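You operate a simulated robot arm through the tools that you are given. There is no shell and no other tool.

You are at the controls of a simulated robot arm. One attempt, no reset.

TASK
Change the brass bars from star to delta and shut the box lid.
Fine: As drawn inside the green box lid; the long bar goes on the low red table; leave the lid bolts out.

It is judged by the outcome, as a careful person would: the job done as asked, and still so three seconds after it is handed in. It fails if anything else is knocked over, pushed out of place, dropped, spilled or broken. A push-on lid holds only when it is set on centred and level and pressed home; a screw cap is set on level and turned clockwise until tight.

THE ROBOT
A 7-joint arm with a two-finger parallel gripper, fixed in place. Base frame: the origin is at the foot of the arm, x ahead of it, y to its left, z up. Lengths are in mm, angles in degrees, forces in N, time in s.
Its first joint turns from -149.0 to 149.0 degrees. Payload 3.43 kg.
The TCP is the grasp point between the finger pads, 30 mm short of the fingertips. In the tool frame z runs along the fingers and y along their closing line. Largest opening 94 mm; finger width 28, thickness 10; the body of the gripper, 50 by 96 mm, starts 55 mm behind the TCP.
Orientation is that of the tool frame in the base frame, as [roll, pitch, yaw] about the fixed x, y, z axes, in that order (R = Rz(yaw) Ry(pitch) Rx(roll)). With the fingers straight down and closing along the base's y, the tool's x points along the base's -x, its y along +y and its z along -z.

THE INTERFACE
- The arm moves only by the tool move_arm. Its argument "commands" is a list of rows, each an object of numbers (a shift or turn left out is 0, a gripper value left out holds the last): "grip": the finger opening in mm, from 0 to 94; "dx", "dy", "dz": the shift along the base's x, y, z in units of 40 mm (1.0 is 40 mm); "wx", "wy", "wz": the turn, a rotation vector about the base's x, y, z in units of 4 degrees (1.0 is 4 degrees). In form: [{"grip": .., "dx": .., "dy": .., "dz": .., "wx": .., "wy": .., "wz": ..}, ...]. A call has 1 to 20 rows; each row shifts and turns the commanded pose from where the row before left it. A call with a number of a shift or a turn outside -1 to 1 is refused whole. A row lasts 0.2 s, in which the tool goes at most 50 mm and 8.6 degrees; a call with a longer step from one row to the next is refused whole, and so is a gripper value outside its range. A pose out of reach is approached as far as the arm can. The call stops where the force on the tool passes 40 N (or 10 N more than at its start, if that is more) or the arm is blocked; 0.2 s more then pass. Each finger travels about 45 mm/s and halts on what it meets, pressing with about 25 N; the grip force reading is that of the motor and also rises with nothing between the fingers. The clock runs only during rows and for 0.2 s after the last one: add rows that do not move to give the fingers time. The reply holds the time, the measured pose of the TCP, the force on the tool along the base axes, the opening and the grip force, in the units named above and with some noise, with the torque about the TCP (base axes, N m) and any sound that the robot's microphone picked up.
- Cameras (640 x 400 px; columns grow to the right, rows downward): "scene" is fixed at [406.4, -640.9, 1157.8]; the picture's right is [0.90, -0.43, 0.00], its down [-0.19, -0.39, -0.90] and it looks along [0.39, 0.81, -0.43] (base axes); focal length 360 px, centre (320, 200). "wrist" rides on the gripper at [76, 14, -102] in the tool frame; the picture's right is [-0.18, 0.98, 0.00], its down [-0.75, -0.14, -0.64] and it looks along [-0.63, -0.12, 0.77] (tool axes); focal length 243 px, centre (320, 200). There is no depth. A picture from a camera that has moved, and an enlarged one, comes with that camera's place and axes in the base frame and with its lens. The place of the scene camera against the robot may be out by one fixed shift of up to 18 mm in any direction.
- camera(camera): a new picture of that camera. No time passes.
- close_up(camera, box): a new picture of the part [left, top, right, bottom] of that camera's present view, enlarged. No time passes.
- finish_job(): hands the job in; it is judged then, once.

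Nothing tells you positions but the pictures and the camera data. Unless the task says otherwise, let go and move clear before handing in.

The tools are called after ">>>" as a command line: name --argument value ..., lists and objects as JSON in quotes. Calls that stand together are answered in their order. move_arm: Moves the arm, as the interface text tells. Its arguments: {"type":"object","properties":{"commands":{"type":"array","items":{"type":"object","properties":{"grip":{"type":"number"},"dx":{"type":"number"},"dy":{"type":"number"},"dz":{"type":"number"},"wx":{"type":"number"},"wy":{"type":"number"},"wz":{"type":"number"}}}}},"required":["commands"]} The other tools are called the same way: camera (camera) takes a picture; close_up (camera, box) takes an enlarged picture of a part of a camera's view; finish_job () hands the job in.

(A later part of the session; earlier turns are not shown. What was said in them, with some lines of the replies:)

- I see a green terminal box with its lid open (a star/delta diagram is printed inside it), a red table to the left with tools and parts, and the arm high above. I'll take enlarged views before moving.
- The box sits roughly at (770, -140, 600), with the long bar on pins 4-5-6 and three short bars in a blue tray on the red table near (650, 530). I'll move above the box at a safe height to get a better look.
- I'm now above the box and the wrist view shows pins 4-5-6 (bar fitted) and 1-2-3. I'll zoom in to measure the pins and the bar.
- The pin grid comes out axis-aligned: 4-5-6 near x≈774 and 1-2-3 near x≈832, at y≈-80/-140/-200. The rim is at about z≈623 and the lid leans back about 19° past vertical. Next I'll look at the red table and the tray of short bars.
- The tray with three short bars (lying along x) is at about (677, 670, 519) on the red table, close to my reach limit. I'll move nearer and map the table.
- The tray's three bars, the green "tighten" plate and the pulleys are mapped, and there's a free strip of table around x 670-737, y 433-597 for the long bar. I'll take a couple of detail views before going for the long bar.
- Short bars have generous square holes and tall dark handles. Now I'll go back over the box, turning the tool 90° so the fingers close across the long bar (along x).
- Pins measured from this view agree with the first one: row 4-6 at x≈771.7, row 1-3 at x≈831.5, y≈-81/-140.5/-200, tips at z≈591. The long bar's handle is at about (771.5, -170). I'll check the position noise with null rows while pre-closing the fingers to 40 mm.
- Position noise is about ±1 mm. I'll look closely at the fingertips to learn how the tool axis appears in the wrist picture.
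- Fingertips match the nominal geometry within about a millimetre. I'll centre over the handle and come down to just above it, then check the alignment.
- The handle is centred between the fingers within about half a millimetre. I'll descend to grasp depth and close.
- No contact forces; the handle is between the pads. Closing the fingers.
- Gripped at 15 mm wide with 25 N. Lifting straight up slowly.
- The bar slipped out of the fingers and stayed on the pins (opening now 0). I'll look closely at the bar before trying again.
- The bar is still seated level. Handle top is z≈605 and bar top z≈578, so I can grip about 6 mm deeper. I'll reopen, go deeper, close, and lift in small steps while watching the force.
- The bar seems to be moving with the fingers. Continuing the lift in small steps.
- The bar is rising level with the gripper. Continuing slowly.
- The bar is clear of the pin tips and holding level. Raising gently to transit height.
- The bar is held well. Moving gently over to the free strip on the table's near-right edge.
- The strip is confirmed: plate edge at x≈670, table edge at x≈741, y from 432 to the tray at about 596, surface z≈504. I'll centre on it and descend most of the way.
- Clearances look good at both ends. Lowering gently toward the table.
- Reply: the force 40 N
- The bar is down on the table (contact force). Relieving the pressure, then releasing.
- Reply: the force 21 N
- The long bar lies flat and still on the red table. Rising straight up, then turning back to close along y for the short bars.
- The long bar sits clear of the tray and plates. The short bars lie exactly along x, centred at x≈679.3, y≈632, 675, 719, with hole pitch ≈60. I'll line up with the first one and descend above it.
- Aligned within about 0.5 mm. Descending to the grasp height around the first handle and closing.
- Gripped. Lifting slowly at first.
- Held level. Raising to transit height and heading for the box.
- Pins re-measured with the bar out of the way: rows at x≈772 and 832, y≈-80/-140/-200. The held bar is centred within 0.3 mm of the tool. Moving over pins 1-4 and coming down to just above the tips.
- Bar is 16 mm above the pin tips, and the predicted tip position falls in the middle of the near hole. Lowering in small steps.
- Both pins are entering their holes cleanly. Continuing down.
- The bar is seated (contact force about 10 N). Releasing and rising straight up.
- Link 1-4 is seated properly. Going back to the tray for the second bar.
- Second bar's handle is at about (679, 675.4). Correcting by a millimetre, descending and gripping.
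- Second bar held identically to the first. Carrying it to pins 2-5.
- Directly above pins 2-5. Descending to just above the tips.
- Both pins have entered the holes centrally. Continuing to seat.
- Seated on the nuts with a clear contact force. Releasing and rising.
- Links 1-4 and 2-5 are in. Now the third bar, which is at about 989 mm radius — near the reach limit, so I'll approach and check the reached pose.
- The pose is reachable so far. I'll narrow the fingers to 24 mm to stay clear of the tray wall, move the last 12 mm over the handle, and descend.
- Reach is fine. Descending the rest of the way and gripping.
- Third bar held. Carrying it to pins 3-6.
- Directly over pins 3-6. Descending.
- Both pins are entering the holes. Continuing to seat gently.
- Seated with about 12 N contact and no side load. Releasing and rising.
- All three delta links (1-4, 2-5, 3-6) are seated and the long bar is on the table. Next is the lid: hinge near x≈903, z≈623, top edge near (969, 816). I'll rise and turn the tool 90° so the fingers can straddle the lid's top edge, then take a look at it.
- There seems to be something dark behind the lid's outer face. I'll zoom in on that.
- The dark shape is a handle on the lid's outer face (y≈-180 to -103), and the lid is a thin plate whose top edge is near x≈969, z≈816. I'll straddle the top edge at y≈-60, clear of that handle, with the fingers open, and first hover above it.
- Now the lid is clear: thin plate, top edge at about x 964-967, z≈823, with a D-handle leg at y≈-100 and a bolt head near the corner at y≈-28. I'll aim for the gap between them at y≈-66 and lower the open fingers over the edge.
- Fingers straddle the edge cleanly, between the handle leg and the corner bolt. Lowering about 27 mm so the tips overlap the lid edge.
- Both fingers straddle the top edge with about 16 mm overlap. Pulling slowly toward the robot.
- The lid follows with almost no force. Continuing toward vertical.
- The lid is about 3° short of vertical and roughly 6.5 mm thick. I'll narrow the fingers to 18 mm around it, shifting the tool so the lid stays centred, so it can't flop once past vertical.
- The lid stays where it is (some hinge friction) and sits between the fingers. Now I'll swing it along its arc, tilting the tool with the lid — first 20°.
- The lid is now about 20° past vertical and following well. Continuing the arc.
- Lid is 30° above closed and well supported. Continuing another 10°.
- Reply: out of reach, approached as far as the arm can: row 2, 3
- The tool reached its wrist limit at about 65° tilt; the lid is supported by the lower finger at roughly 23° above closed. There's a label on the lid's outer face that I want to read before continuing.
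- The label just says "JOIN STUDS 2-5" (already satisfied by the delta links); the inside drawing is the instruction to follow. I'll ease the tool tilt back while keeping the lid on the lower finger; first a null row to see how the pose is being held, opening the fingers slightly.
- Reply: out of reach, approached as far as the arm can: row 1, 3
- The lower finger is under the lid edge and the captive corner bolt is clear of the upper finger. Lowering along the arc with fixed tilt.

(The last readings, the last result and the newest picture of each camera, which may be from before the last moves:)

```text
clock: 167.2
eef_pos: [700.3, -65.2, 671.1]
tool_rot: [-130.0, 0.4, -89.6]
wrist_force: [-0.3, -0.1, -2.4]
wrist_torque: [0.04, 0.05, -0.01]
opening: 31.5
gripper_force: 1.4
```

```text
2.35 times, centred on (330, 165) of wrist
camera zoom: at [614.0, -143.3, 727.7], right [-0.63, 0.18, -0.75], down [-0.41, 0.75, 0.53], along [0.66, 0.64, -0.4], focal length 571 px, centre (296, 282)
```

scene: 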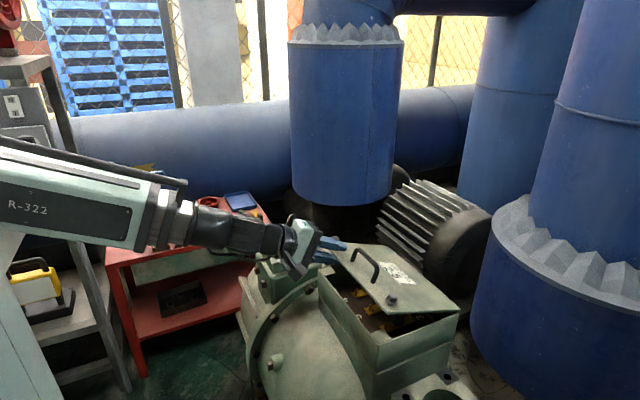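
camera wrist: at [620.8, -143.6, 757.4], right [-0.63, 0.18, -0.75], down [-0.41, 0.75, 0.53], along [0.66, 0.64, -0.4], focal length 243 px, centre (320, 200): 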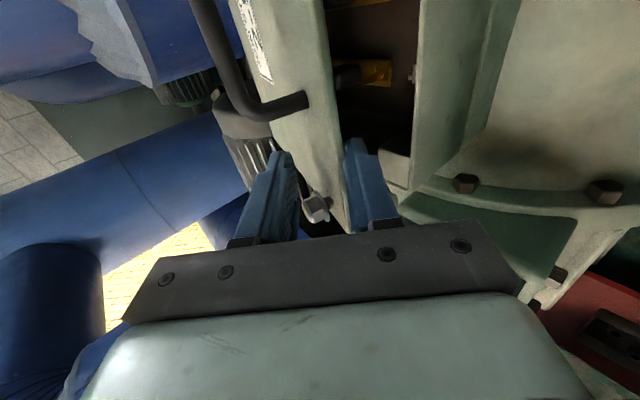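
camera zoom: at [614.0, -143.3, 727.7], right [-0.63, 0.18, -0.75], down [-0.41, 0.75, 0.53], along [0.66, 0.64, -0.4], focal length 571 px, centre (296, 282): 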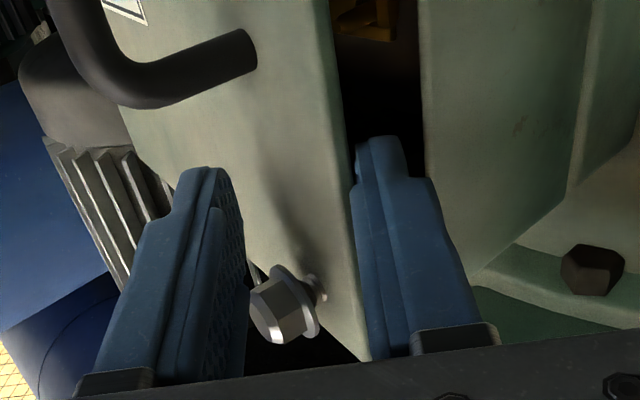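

Lid is about 9° from closed. Now I'll slide the lower finger outward so the lid lowers gently down the finger.

>>> move_arm --commands '[{"dx": -0.1}, {"dx": -0.1}, {"dx": -0.1}, {"dx": -0.1}, {}]'

>>> close_up --camera "scene" --box '[300, 220, 380, 290]'

>>> close_up --camera "wrist" --box '[220, 80, 440, 250]'

```text
clock: 168.4
eef_pos: [682.6, -64.6, 672.0]
tool_rot: [-130.0, 0.3, -89.5]
wrist_force: [0.4, -0.7, 0.1]
wrist_torque: [0.01, 0.03, 0.0]
opening: 30.1
gripper_force: 0.0
```

```text
5.71 times, centred on (340, 255) of scene
camera zoom: at [406.4, -640.9, 1157.8], right [0.9, -0.43, 0.0], down [-0.19, -0.39, -0.9], along [0.39, 0.81, -0.43], focal length 2056 px, centre (206, -114)
```

zoom: 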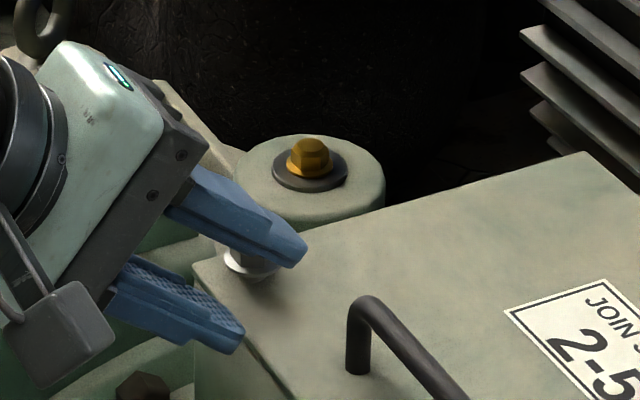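

```text
2.35 times, centred on (330, 165) of wrist
camera zoom: at [597.7, -143.3, 728.0], right [-0.63, 0.18, -0.75], down [-0.41, 0.75, 0.53], along [0.66, 0.64, -0.4], focal length 571 px, centre (296, 282)
```

zoom: 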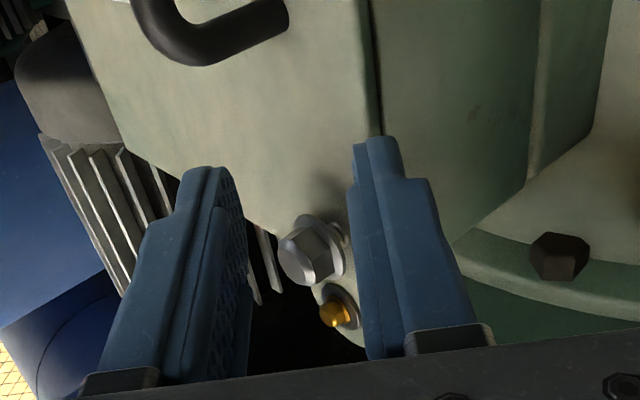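

The lid has come down onto the box. Backing the fingers away along their axis, then rising to look.

>>> move_arm --commands '[{"dx": -0.3, "dz": 0.2}, {"dx": -0.3, "dz": 0.3}, {"dx": -0.2, "dz": 0.6}, {"dz": 0.9}, {"dz": 0.9}, {"dz": 0.9}, {"dz": 0.9}, {}]'

>>> camera --camera "scene"

>>> close_up --camera "scene" --box '[300, 230, 480, 370]'

>>> camera --camera "wrist"

```text
clock: 170.2
eef_pos: [705.7, -73.4, 845.2]
tool_rot: [-130.1, 0.4, -89.5]
wrist_force: [-0.5, -0.2, 0.7]
wrist_torque: [-0.04, 0.01, -0.02]
opening: 29.9
gripper_force: 0.0
out of reach, approached as far as the arm can: row 2, 3, 4, 5, 6, 7
```

```text
taken
```

scene: 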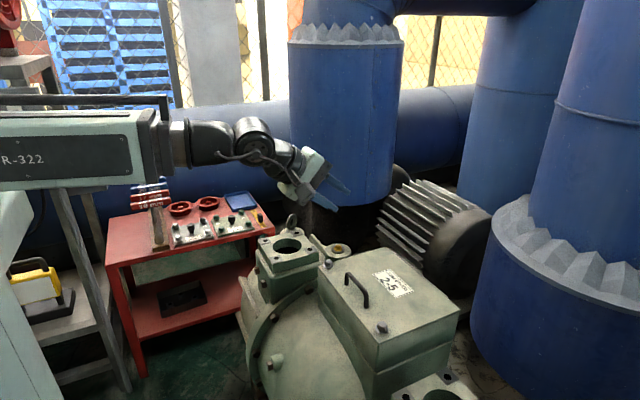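

```text
2.86 times, centred on (390, 300) of scene
camera zoom: at [406.4, -640.9, 1157.8], right [0.9, -0.43, 0.0], down [-0.19, -0.39, -0.9], along [0.39, 0.81, -0.43], focal length 1028 px, centre (120, -86)
```

zoom: 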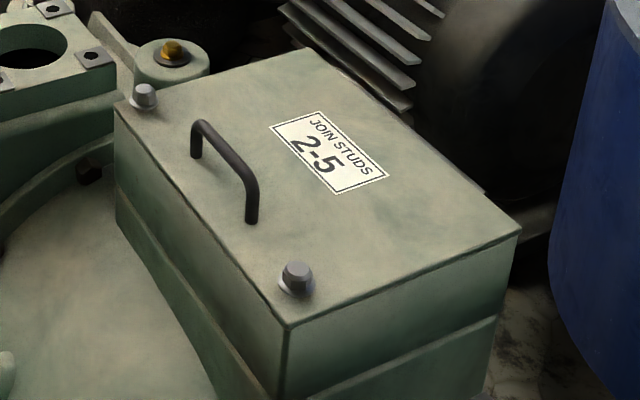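

```text
taken
camera wrist: at [619.3, -151.1, 901.0], right [-0.63, 0.18, -0.75], down [-0.41, 0.75, 0.53], along [0.66, 0.64, -0.4], focal length 243 px, centre (320, 200)
```

wrist: 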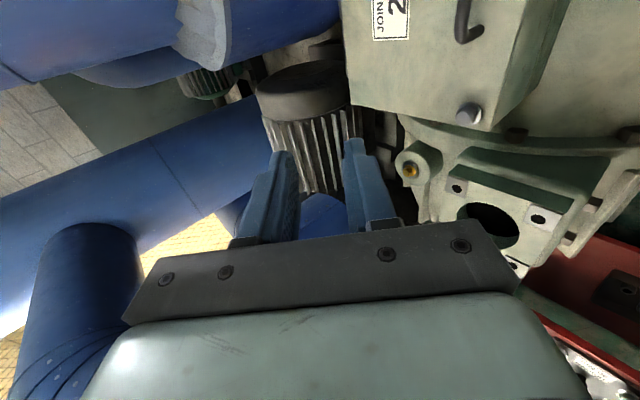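

The lid appears shut. I'll check how flush it sits from both cameras.

>>> close_up --camera "scene" --box '[315, 250, 395, 350]'

>>> close_up --camera "scene" --box '[370, 290, 470, 370]'

>>> close_up --camera "wrist" --box '[330, 0, 580, 160]'

```text
4.00 times, centred on (355, 300) of scene
camera zoom: at [406.4, -640.9, 1157.8], right [0.9, -0.43, 0.0], down [-0.19, -0.39, -0.9], along [0.39, 0.81, -0.43], focal length 1439 px, centre (180, -200)
```

zoom: 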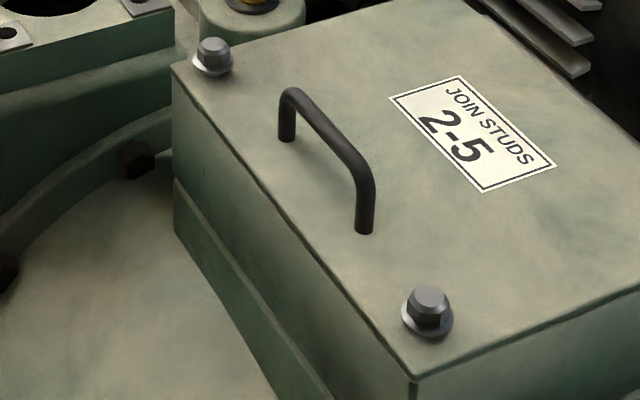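

```text
5.00 times, centred on (420, 330) of scene
camera zoom: at [406.4, -640.9, 1157.8], right [0.9, -0.43, 0.0], down [-0.19, -0.39, -0.9], along [0.39, 0.81, -0.43], focal length 1799 px, centre (-180, -450)
```

zoom: 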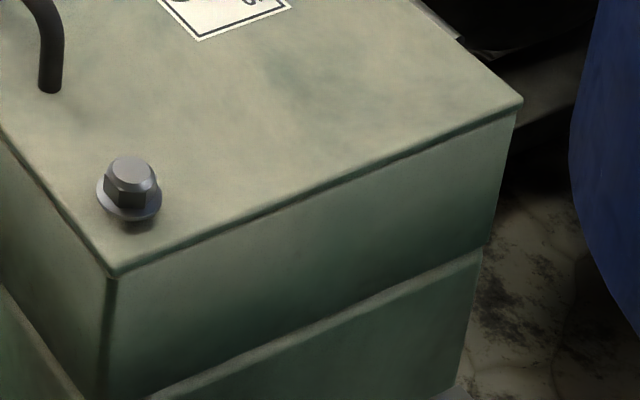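

```text
2.50 times, centred on (455, 80) of wrist
camera zoom: at [619.3, -151.1, 901.0], right [-0.63, 0.18, -0.75], down [-0.41, 0.75, 0.53], along [0.66, 0.64, -0.4], focal length 606 px, centre (-18, 500)
```

zoom: 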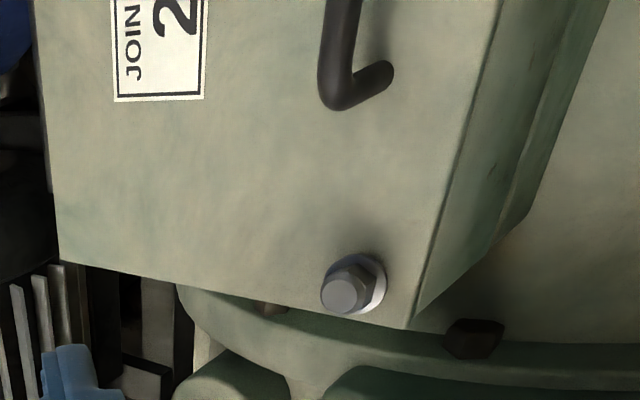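

The lid sits flush. I'll straighten the tool upright, then give the lid a gentle confirming press near its free edge (between the handle and the corner bolt).

>>> move_arm --commands '[{"wy": 0.96, "dx": 0.05}, {"wy": 0.96, "dx": 0.05}, {"wy": 0.96, "dx": 0.05}, {"wy": 0.96, "dx": 0.05}, {"wy": 0.96, "dx": 0.05}, {"wy": 0.96, "dx": 0.05}, {"wy": 0.96, "dx": 0.05}, {"wy": 0.96, "dx": 0.05}, {"wy": 0.96, "dx": 0.05}, {"wy": 0.96, "dx": 0.05}, {"wy": 0.96, "dx": 0.05}, {"wy": 0.96, "dx": 0.05}, {"wy": 0.96, "dx": 0.05, "grip": 0}, {"grip": 0}, {"grip": 0}]'

>>> camera --camera "wrist"

```text
clock: 173.4
eef_pos: [730.4, -74.3, 844.4]
tool_rot: [-180.0, 0.7, -90.1]
wrist_force: [0.7, 0.1, -0.1]
wrist_torque: [0.05, -0.02, -0.01]
opening: 0.0
gripper_force: 25.2
```

```text
taken
camera wrist: at [718.0, -151.7, 948.0], right [-0.98, 0.18, 0.0], down [0.14, 0.75, 0.65], along [0.12, 0.64, -0.76], focal length 243 px, centre (320, 200)
```

wrist: 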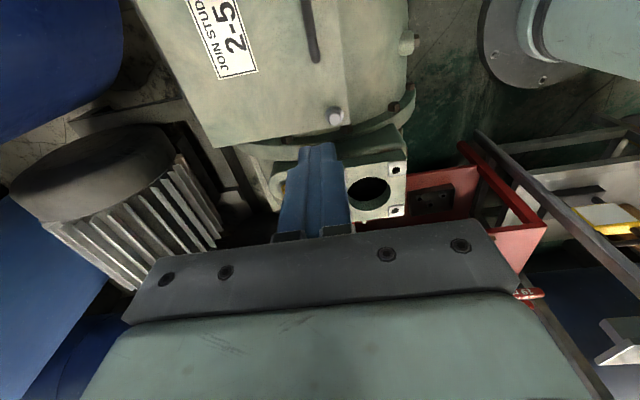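

>>> move_arm --commands '[{"dy": 0.19, "dz": -0.3}, {"dz": -0.6}, {"dz": -0.8}, {"dz": -0.8}, {"dz": -0.8}, {"dz": -0.5}, {"dz": -0.3}, {"dz": -0.15}, {}]'

>>> camera --camera "wrist"

>>> close_up --camera "scene" --box '[310, 200, 430, 340]'

```text
clock: 175.4
eef_pos: [731.4, -67.6, 674.3]
tool_rot: [-179.9, 0.7, -90.0]
wrist_force: [0.2, 0.1, 0.7]
wrist_torque: [0.0, 0.03, 0.02]
opening: 0.0
gripper_force: 25.6
```

```text
taken
camera wrist: at [718.5, -144.4, 778.1], right [-0.98, 0.18, 0.0], down [0.14, 0.75, 0.65], along [0.12, 0.64, -0.76], focal length 243 px, centre (320, 200)
```

wrist: 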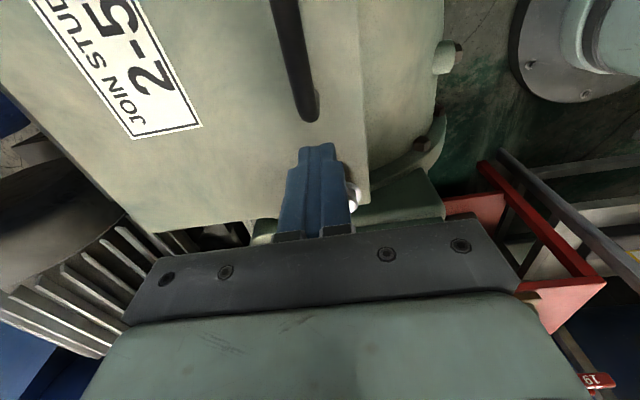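

```text
2.86 times, centred on (370, 270) of scene
camera zoom: at [406.4, -640.9, 1157.8], right [0.9, -0.43, 0.0], down [-0.19, -0.39, -0.9], along [0.39, 0.81, -0.43], focal length 1028 px, centre (177, 0)
```

zoom: 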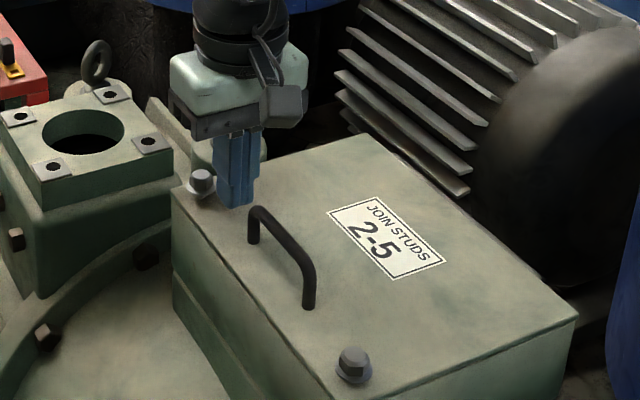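

>>> move_arm --commands '[{"dz": -0.05}, {"dz": -0.05}, {"dz": -0.05}, {}]'

>>> move_arm --commands '[{"dz": -0.05}, {"dz": -0.05}, {}]'

>>> move_arm --commands '[{"dz": -0.04}, {}]'

>>> move_arm --commands '[{"dz": -0.03}, {}]'

```text
clock: 176.4
eef_pos: [730.9, -68.1, 668.6]
tool_rot: [-180.0, 0.6, -89.9]
wrist_force: [-0.9, 0.0, -0.7]
wrist_torque: [0.03, 0.02, 0.01]
opening: 0.1
gripper_force: 25.6
```

```text
clock: 177.2
eef_pos: [731.4, -67.6, 664.4]
tool_rot: [-179.9, 0.7, -90.0]
wrist_force: [-0.7, -0.2, -0.3]
wrist_torque: [0.0, 0.03, 0.03]
opening: 0.1
gripper_force: 25.1
```

```text
clock: 177.8
eef_pos: [731.1, -65.7, 664.0]
tool_rot: [-179.9, 0.7, -90.0]
wrist_force: [-0.2, 0.6, 0.8]
wrist_torque: [-0.01, -0.01, 0.0]
opening: 0.1
gripper_force: 25.1
```

```text
clock: 178.4
eef_pos: [732.1, -68.1, 662.1]
tool_rot: [-179.8, 0.8, -90.0]
wrist_force: [0.6, -0.2, -0.5]
wrist_torque: [0.0, -0.01, 0.01]
opening: 0.1
gripper_force: 25.4
```

>>> move_arm --commands '[{"dz": -0.04}, {}]'

>>> move_arm --commands '[{"dz": -0.03}, {}]'

>>> move_arm --commands '[{"dz": -0.03}, {}]'

>>> move_arm --commands '[{"dz": -0.03}, {}]'

```text
clock: 179.0
eef_pos: [731.3, -67.5, 659.6]
tool_rot: [-179.9, 0.5, -90.0]
wrist_force: [1.5, -0.5, 13.5]
wrist_torque: [-0.19, 0.0, 0.01]
opening: 0.2
gripper_force: 24.8
```

```text
clock: 179.6
eef_pos: [730.5, -66.6, 659.5]
tool_rot: [-179.9, 0.7, -90.0]
wrist_force: [0.6, -1.9, 40.9]
wrist_torque: [-0.61, -0.02, -0.01]
opening: 0.2
gripper_force: 24.7
```

```text
clock: 180.0
eef_pos: [730.4, -66.8, 660.3]
tool_rot: [-179.7, 0.7, -90.0]
wrist_force: [-3.1, 0.9, 20.0]
wrist_torque: [-0.27, 0.07, -0.09]
opening: 0.0
gripper_force: 24.6
stopped in row 1: the force on the tool passed its limit at 54 N (the readings are from after the stop); the commanded pose is now the measured one
```

```text
clock: 180.5
eef_pos: [730.2, -67.0, 661.2]
tool_rot: [-179.8, 0.6, -90.0]
wrist_force: [-1.5, 1.5, 17.1]
wrist_torque: [-0.12, 0.14, -0.05]
opening: 0.0
gripper_force: 25.4
stopped in row 2: the force on the tool passed its limit at 42 N (the readings are from after the stop); the commanded pose is now the measured one
```

The lid is rigidly home (firm, immediate resistance at lid height). Rising clear and taking final views.

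>>> move_arm --commands '[{"dz": 0.15}, {"dz": 0.4}, {"dz": 0.8}, {"dz": 0.9}, {"dz": 0.9}, {"dz": 0.9}, {"dz": 0.9}, {"dx": -0.3, "dz": 0.5}, {"dx": -0.3}, {}]'

>>> camera --camera "scene"

>>> close_up --camera "scene" --box '[300, 230, 480, 370]'

>>> close_up --camera "scene" --box '[100, 160, 290, 280]'

>>> camera --camera "wrist"

```text
clock: 182.7
eef_pos: [707.5, -66.2, 879.1]
tool_rot: [-179.7, 0.5, -90.0]
wrist_force: [0.2, -0.3, 0.3]
wrist_torque: [0.01, -0.02, 0.0]
opening: 0.1
gripper_force: 25.2
```

```text
taken
```

scene: 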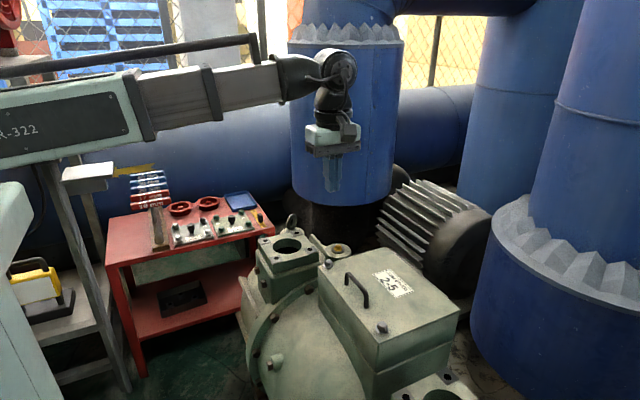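

```text
2.86 times, centred on (390, 300) of scene
camera zoom: at [406.4, -640.9, 1157.8], right [0.9, -0.43, 0.0], down [-0.19, -0.39, -0.9], along [0.39, 0.81, -0.43], focal length 1028 px, centre (120, -86)
```

zoom: 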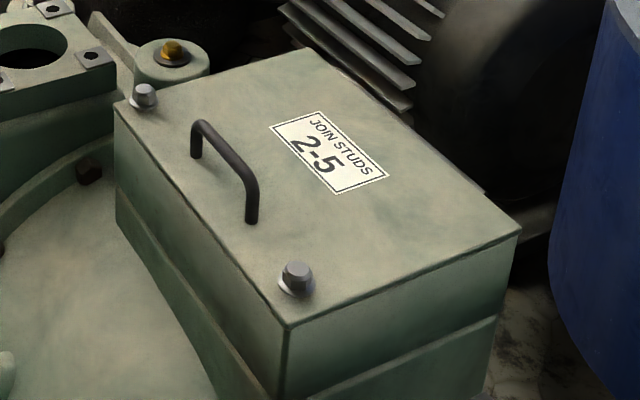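

```text
3.33 times, centred on (195, 220) of scene
camera zoom: at [406.4, -640.9, 1157.8], right [0.9, -0.43, 0.0], down [-0.19, -0.39, -0.9], along [0.39, 0.81, -0.43], focal length 1199 px, centre (737, 133)
```

zoom: 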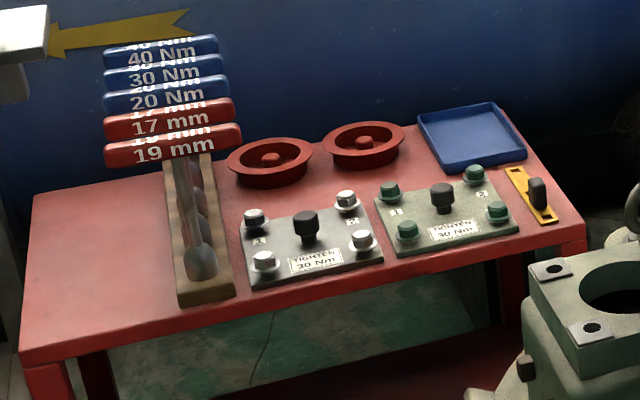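

```text
taken
camera wrist: at [694.4, -143.4, 981.7], right [-0.98, 0.18, 0.0], down [0.14, 0.75, 0.65], along [0.12, 0.64, -0.76], focal length 243 px, centre (320, 200)
```

wrist: 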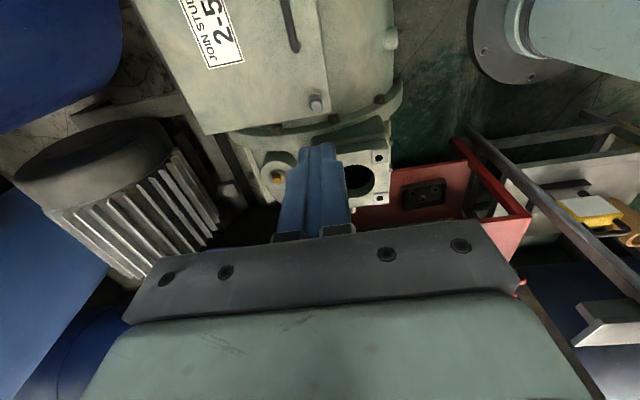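

The three short bars are on 1-4, 2-5 and 3-6 as drawn, and the lid is shut and sits flush with the bolts left out. The long bar lies flat on the red table, nothing else has moved, and the arm is clear, so I'm handing in.

>>> finish_job

```text
The job is handed in.
```

The terminal box is now in delta and the lid is shut; I've handed the job in.

- **Bars:** the three short bars from the tray are seated on 1-4, 2-5 and 3-6, as drawn inside the lid. The outside of the lid is labelled "JOIN STUDS 2-5". I followed the drawing inside, which joins 2-5 anyway.
- **Long bar:** it lies flat on the red table top, in the strip between the green plate and the table's right edge. My first grip slipped, but the bar stayed on its pins and the second grip lifted it cleanly.
- **Lid:** I swung it down most of the way on the finger, and it settled the last few degrees on its own. A press near the free edge met firm resistance straight away, so it is fully home. That press went over the 40 N force limit and stopped the arm twice, the higher peak being 54 N; I saw no damage or movement.
- **Bolts:** I didn't touch the two lid bolts.

The final pictures showed nothing else moved or knocked over, and the arm is clear of the box.
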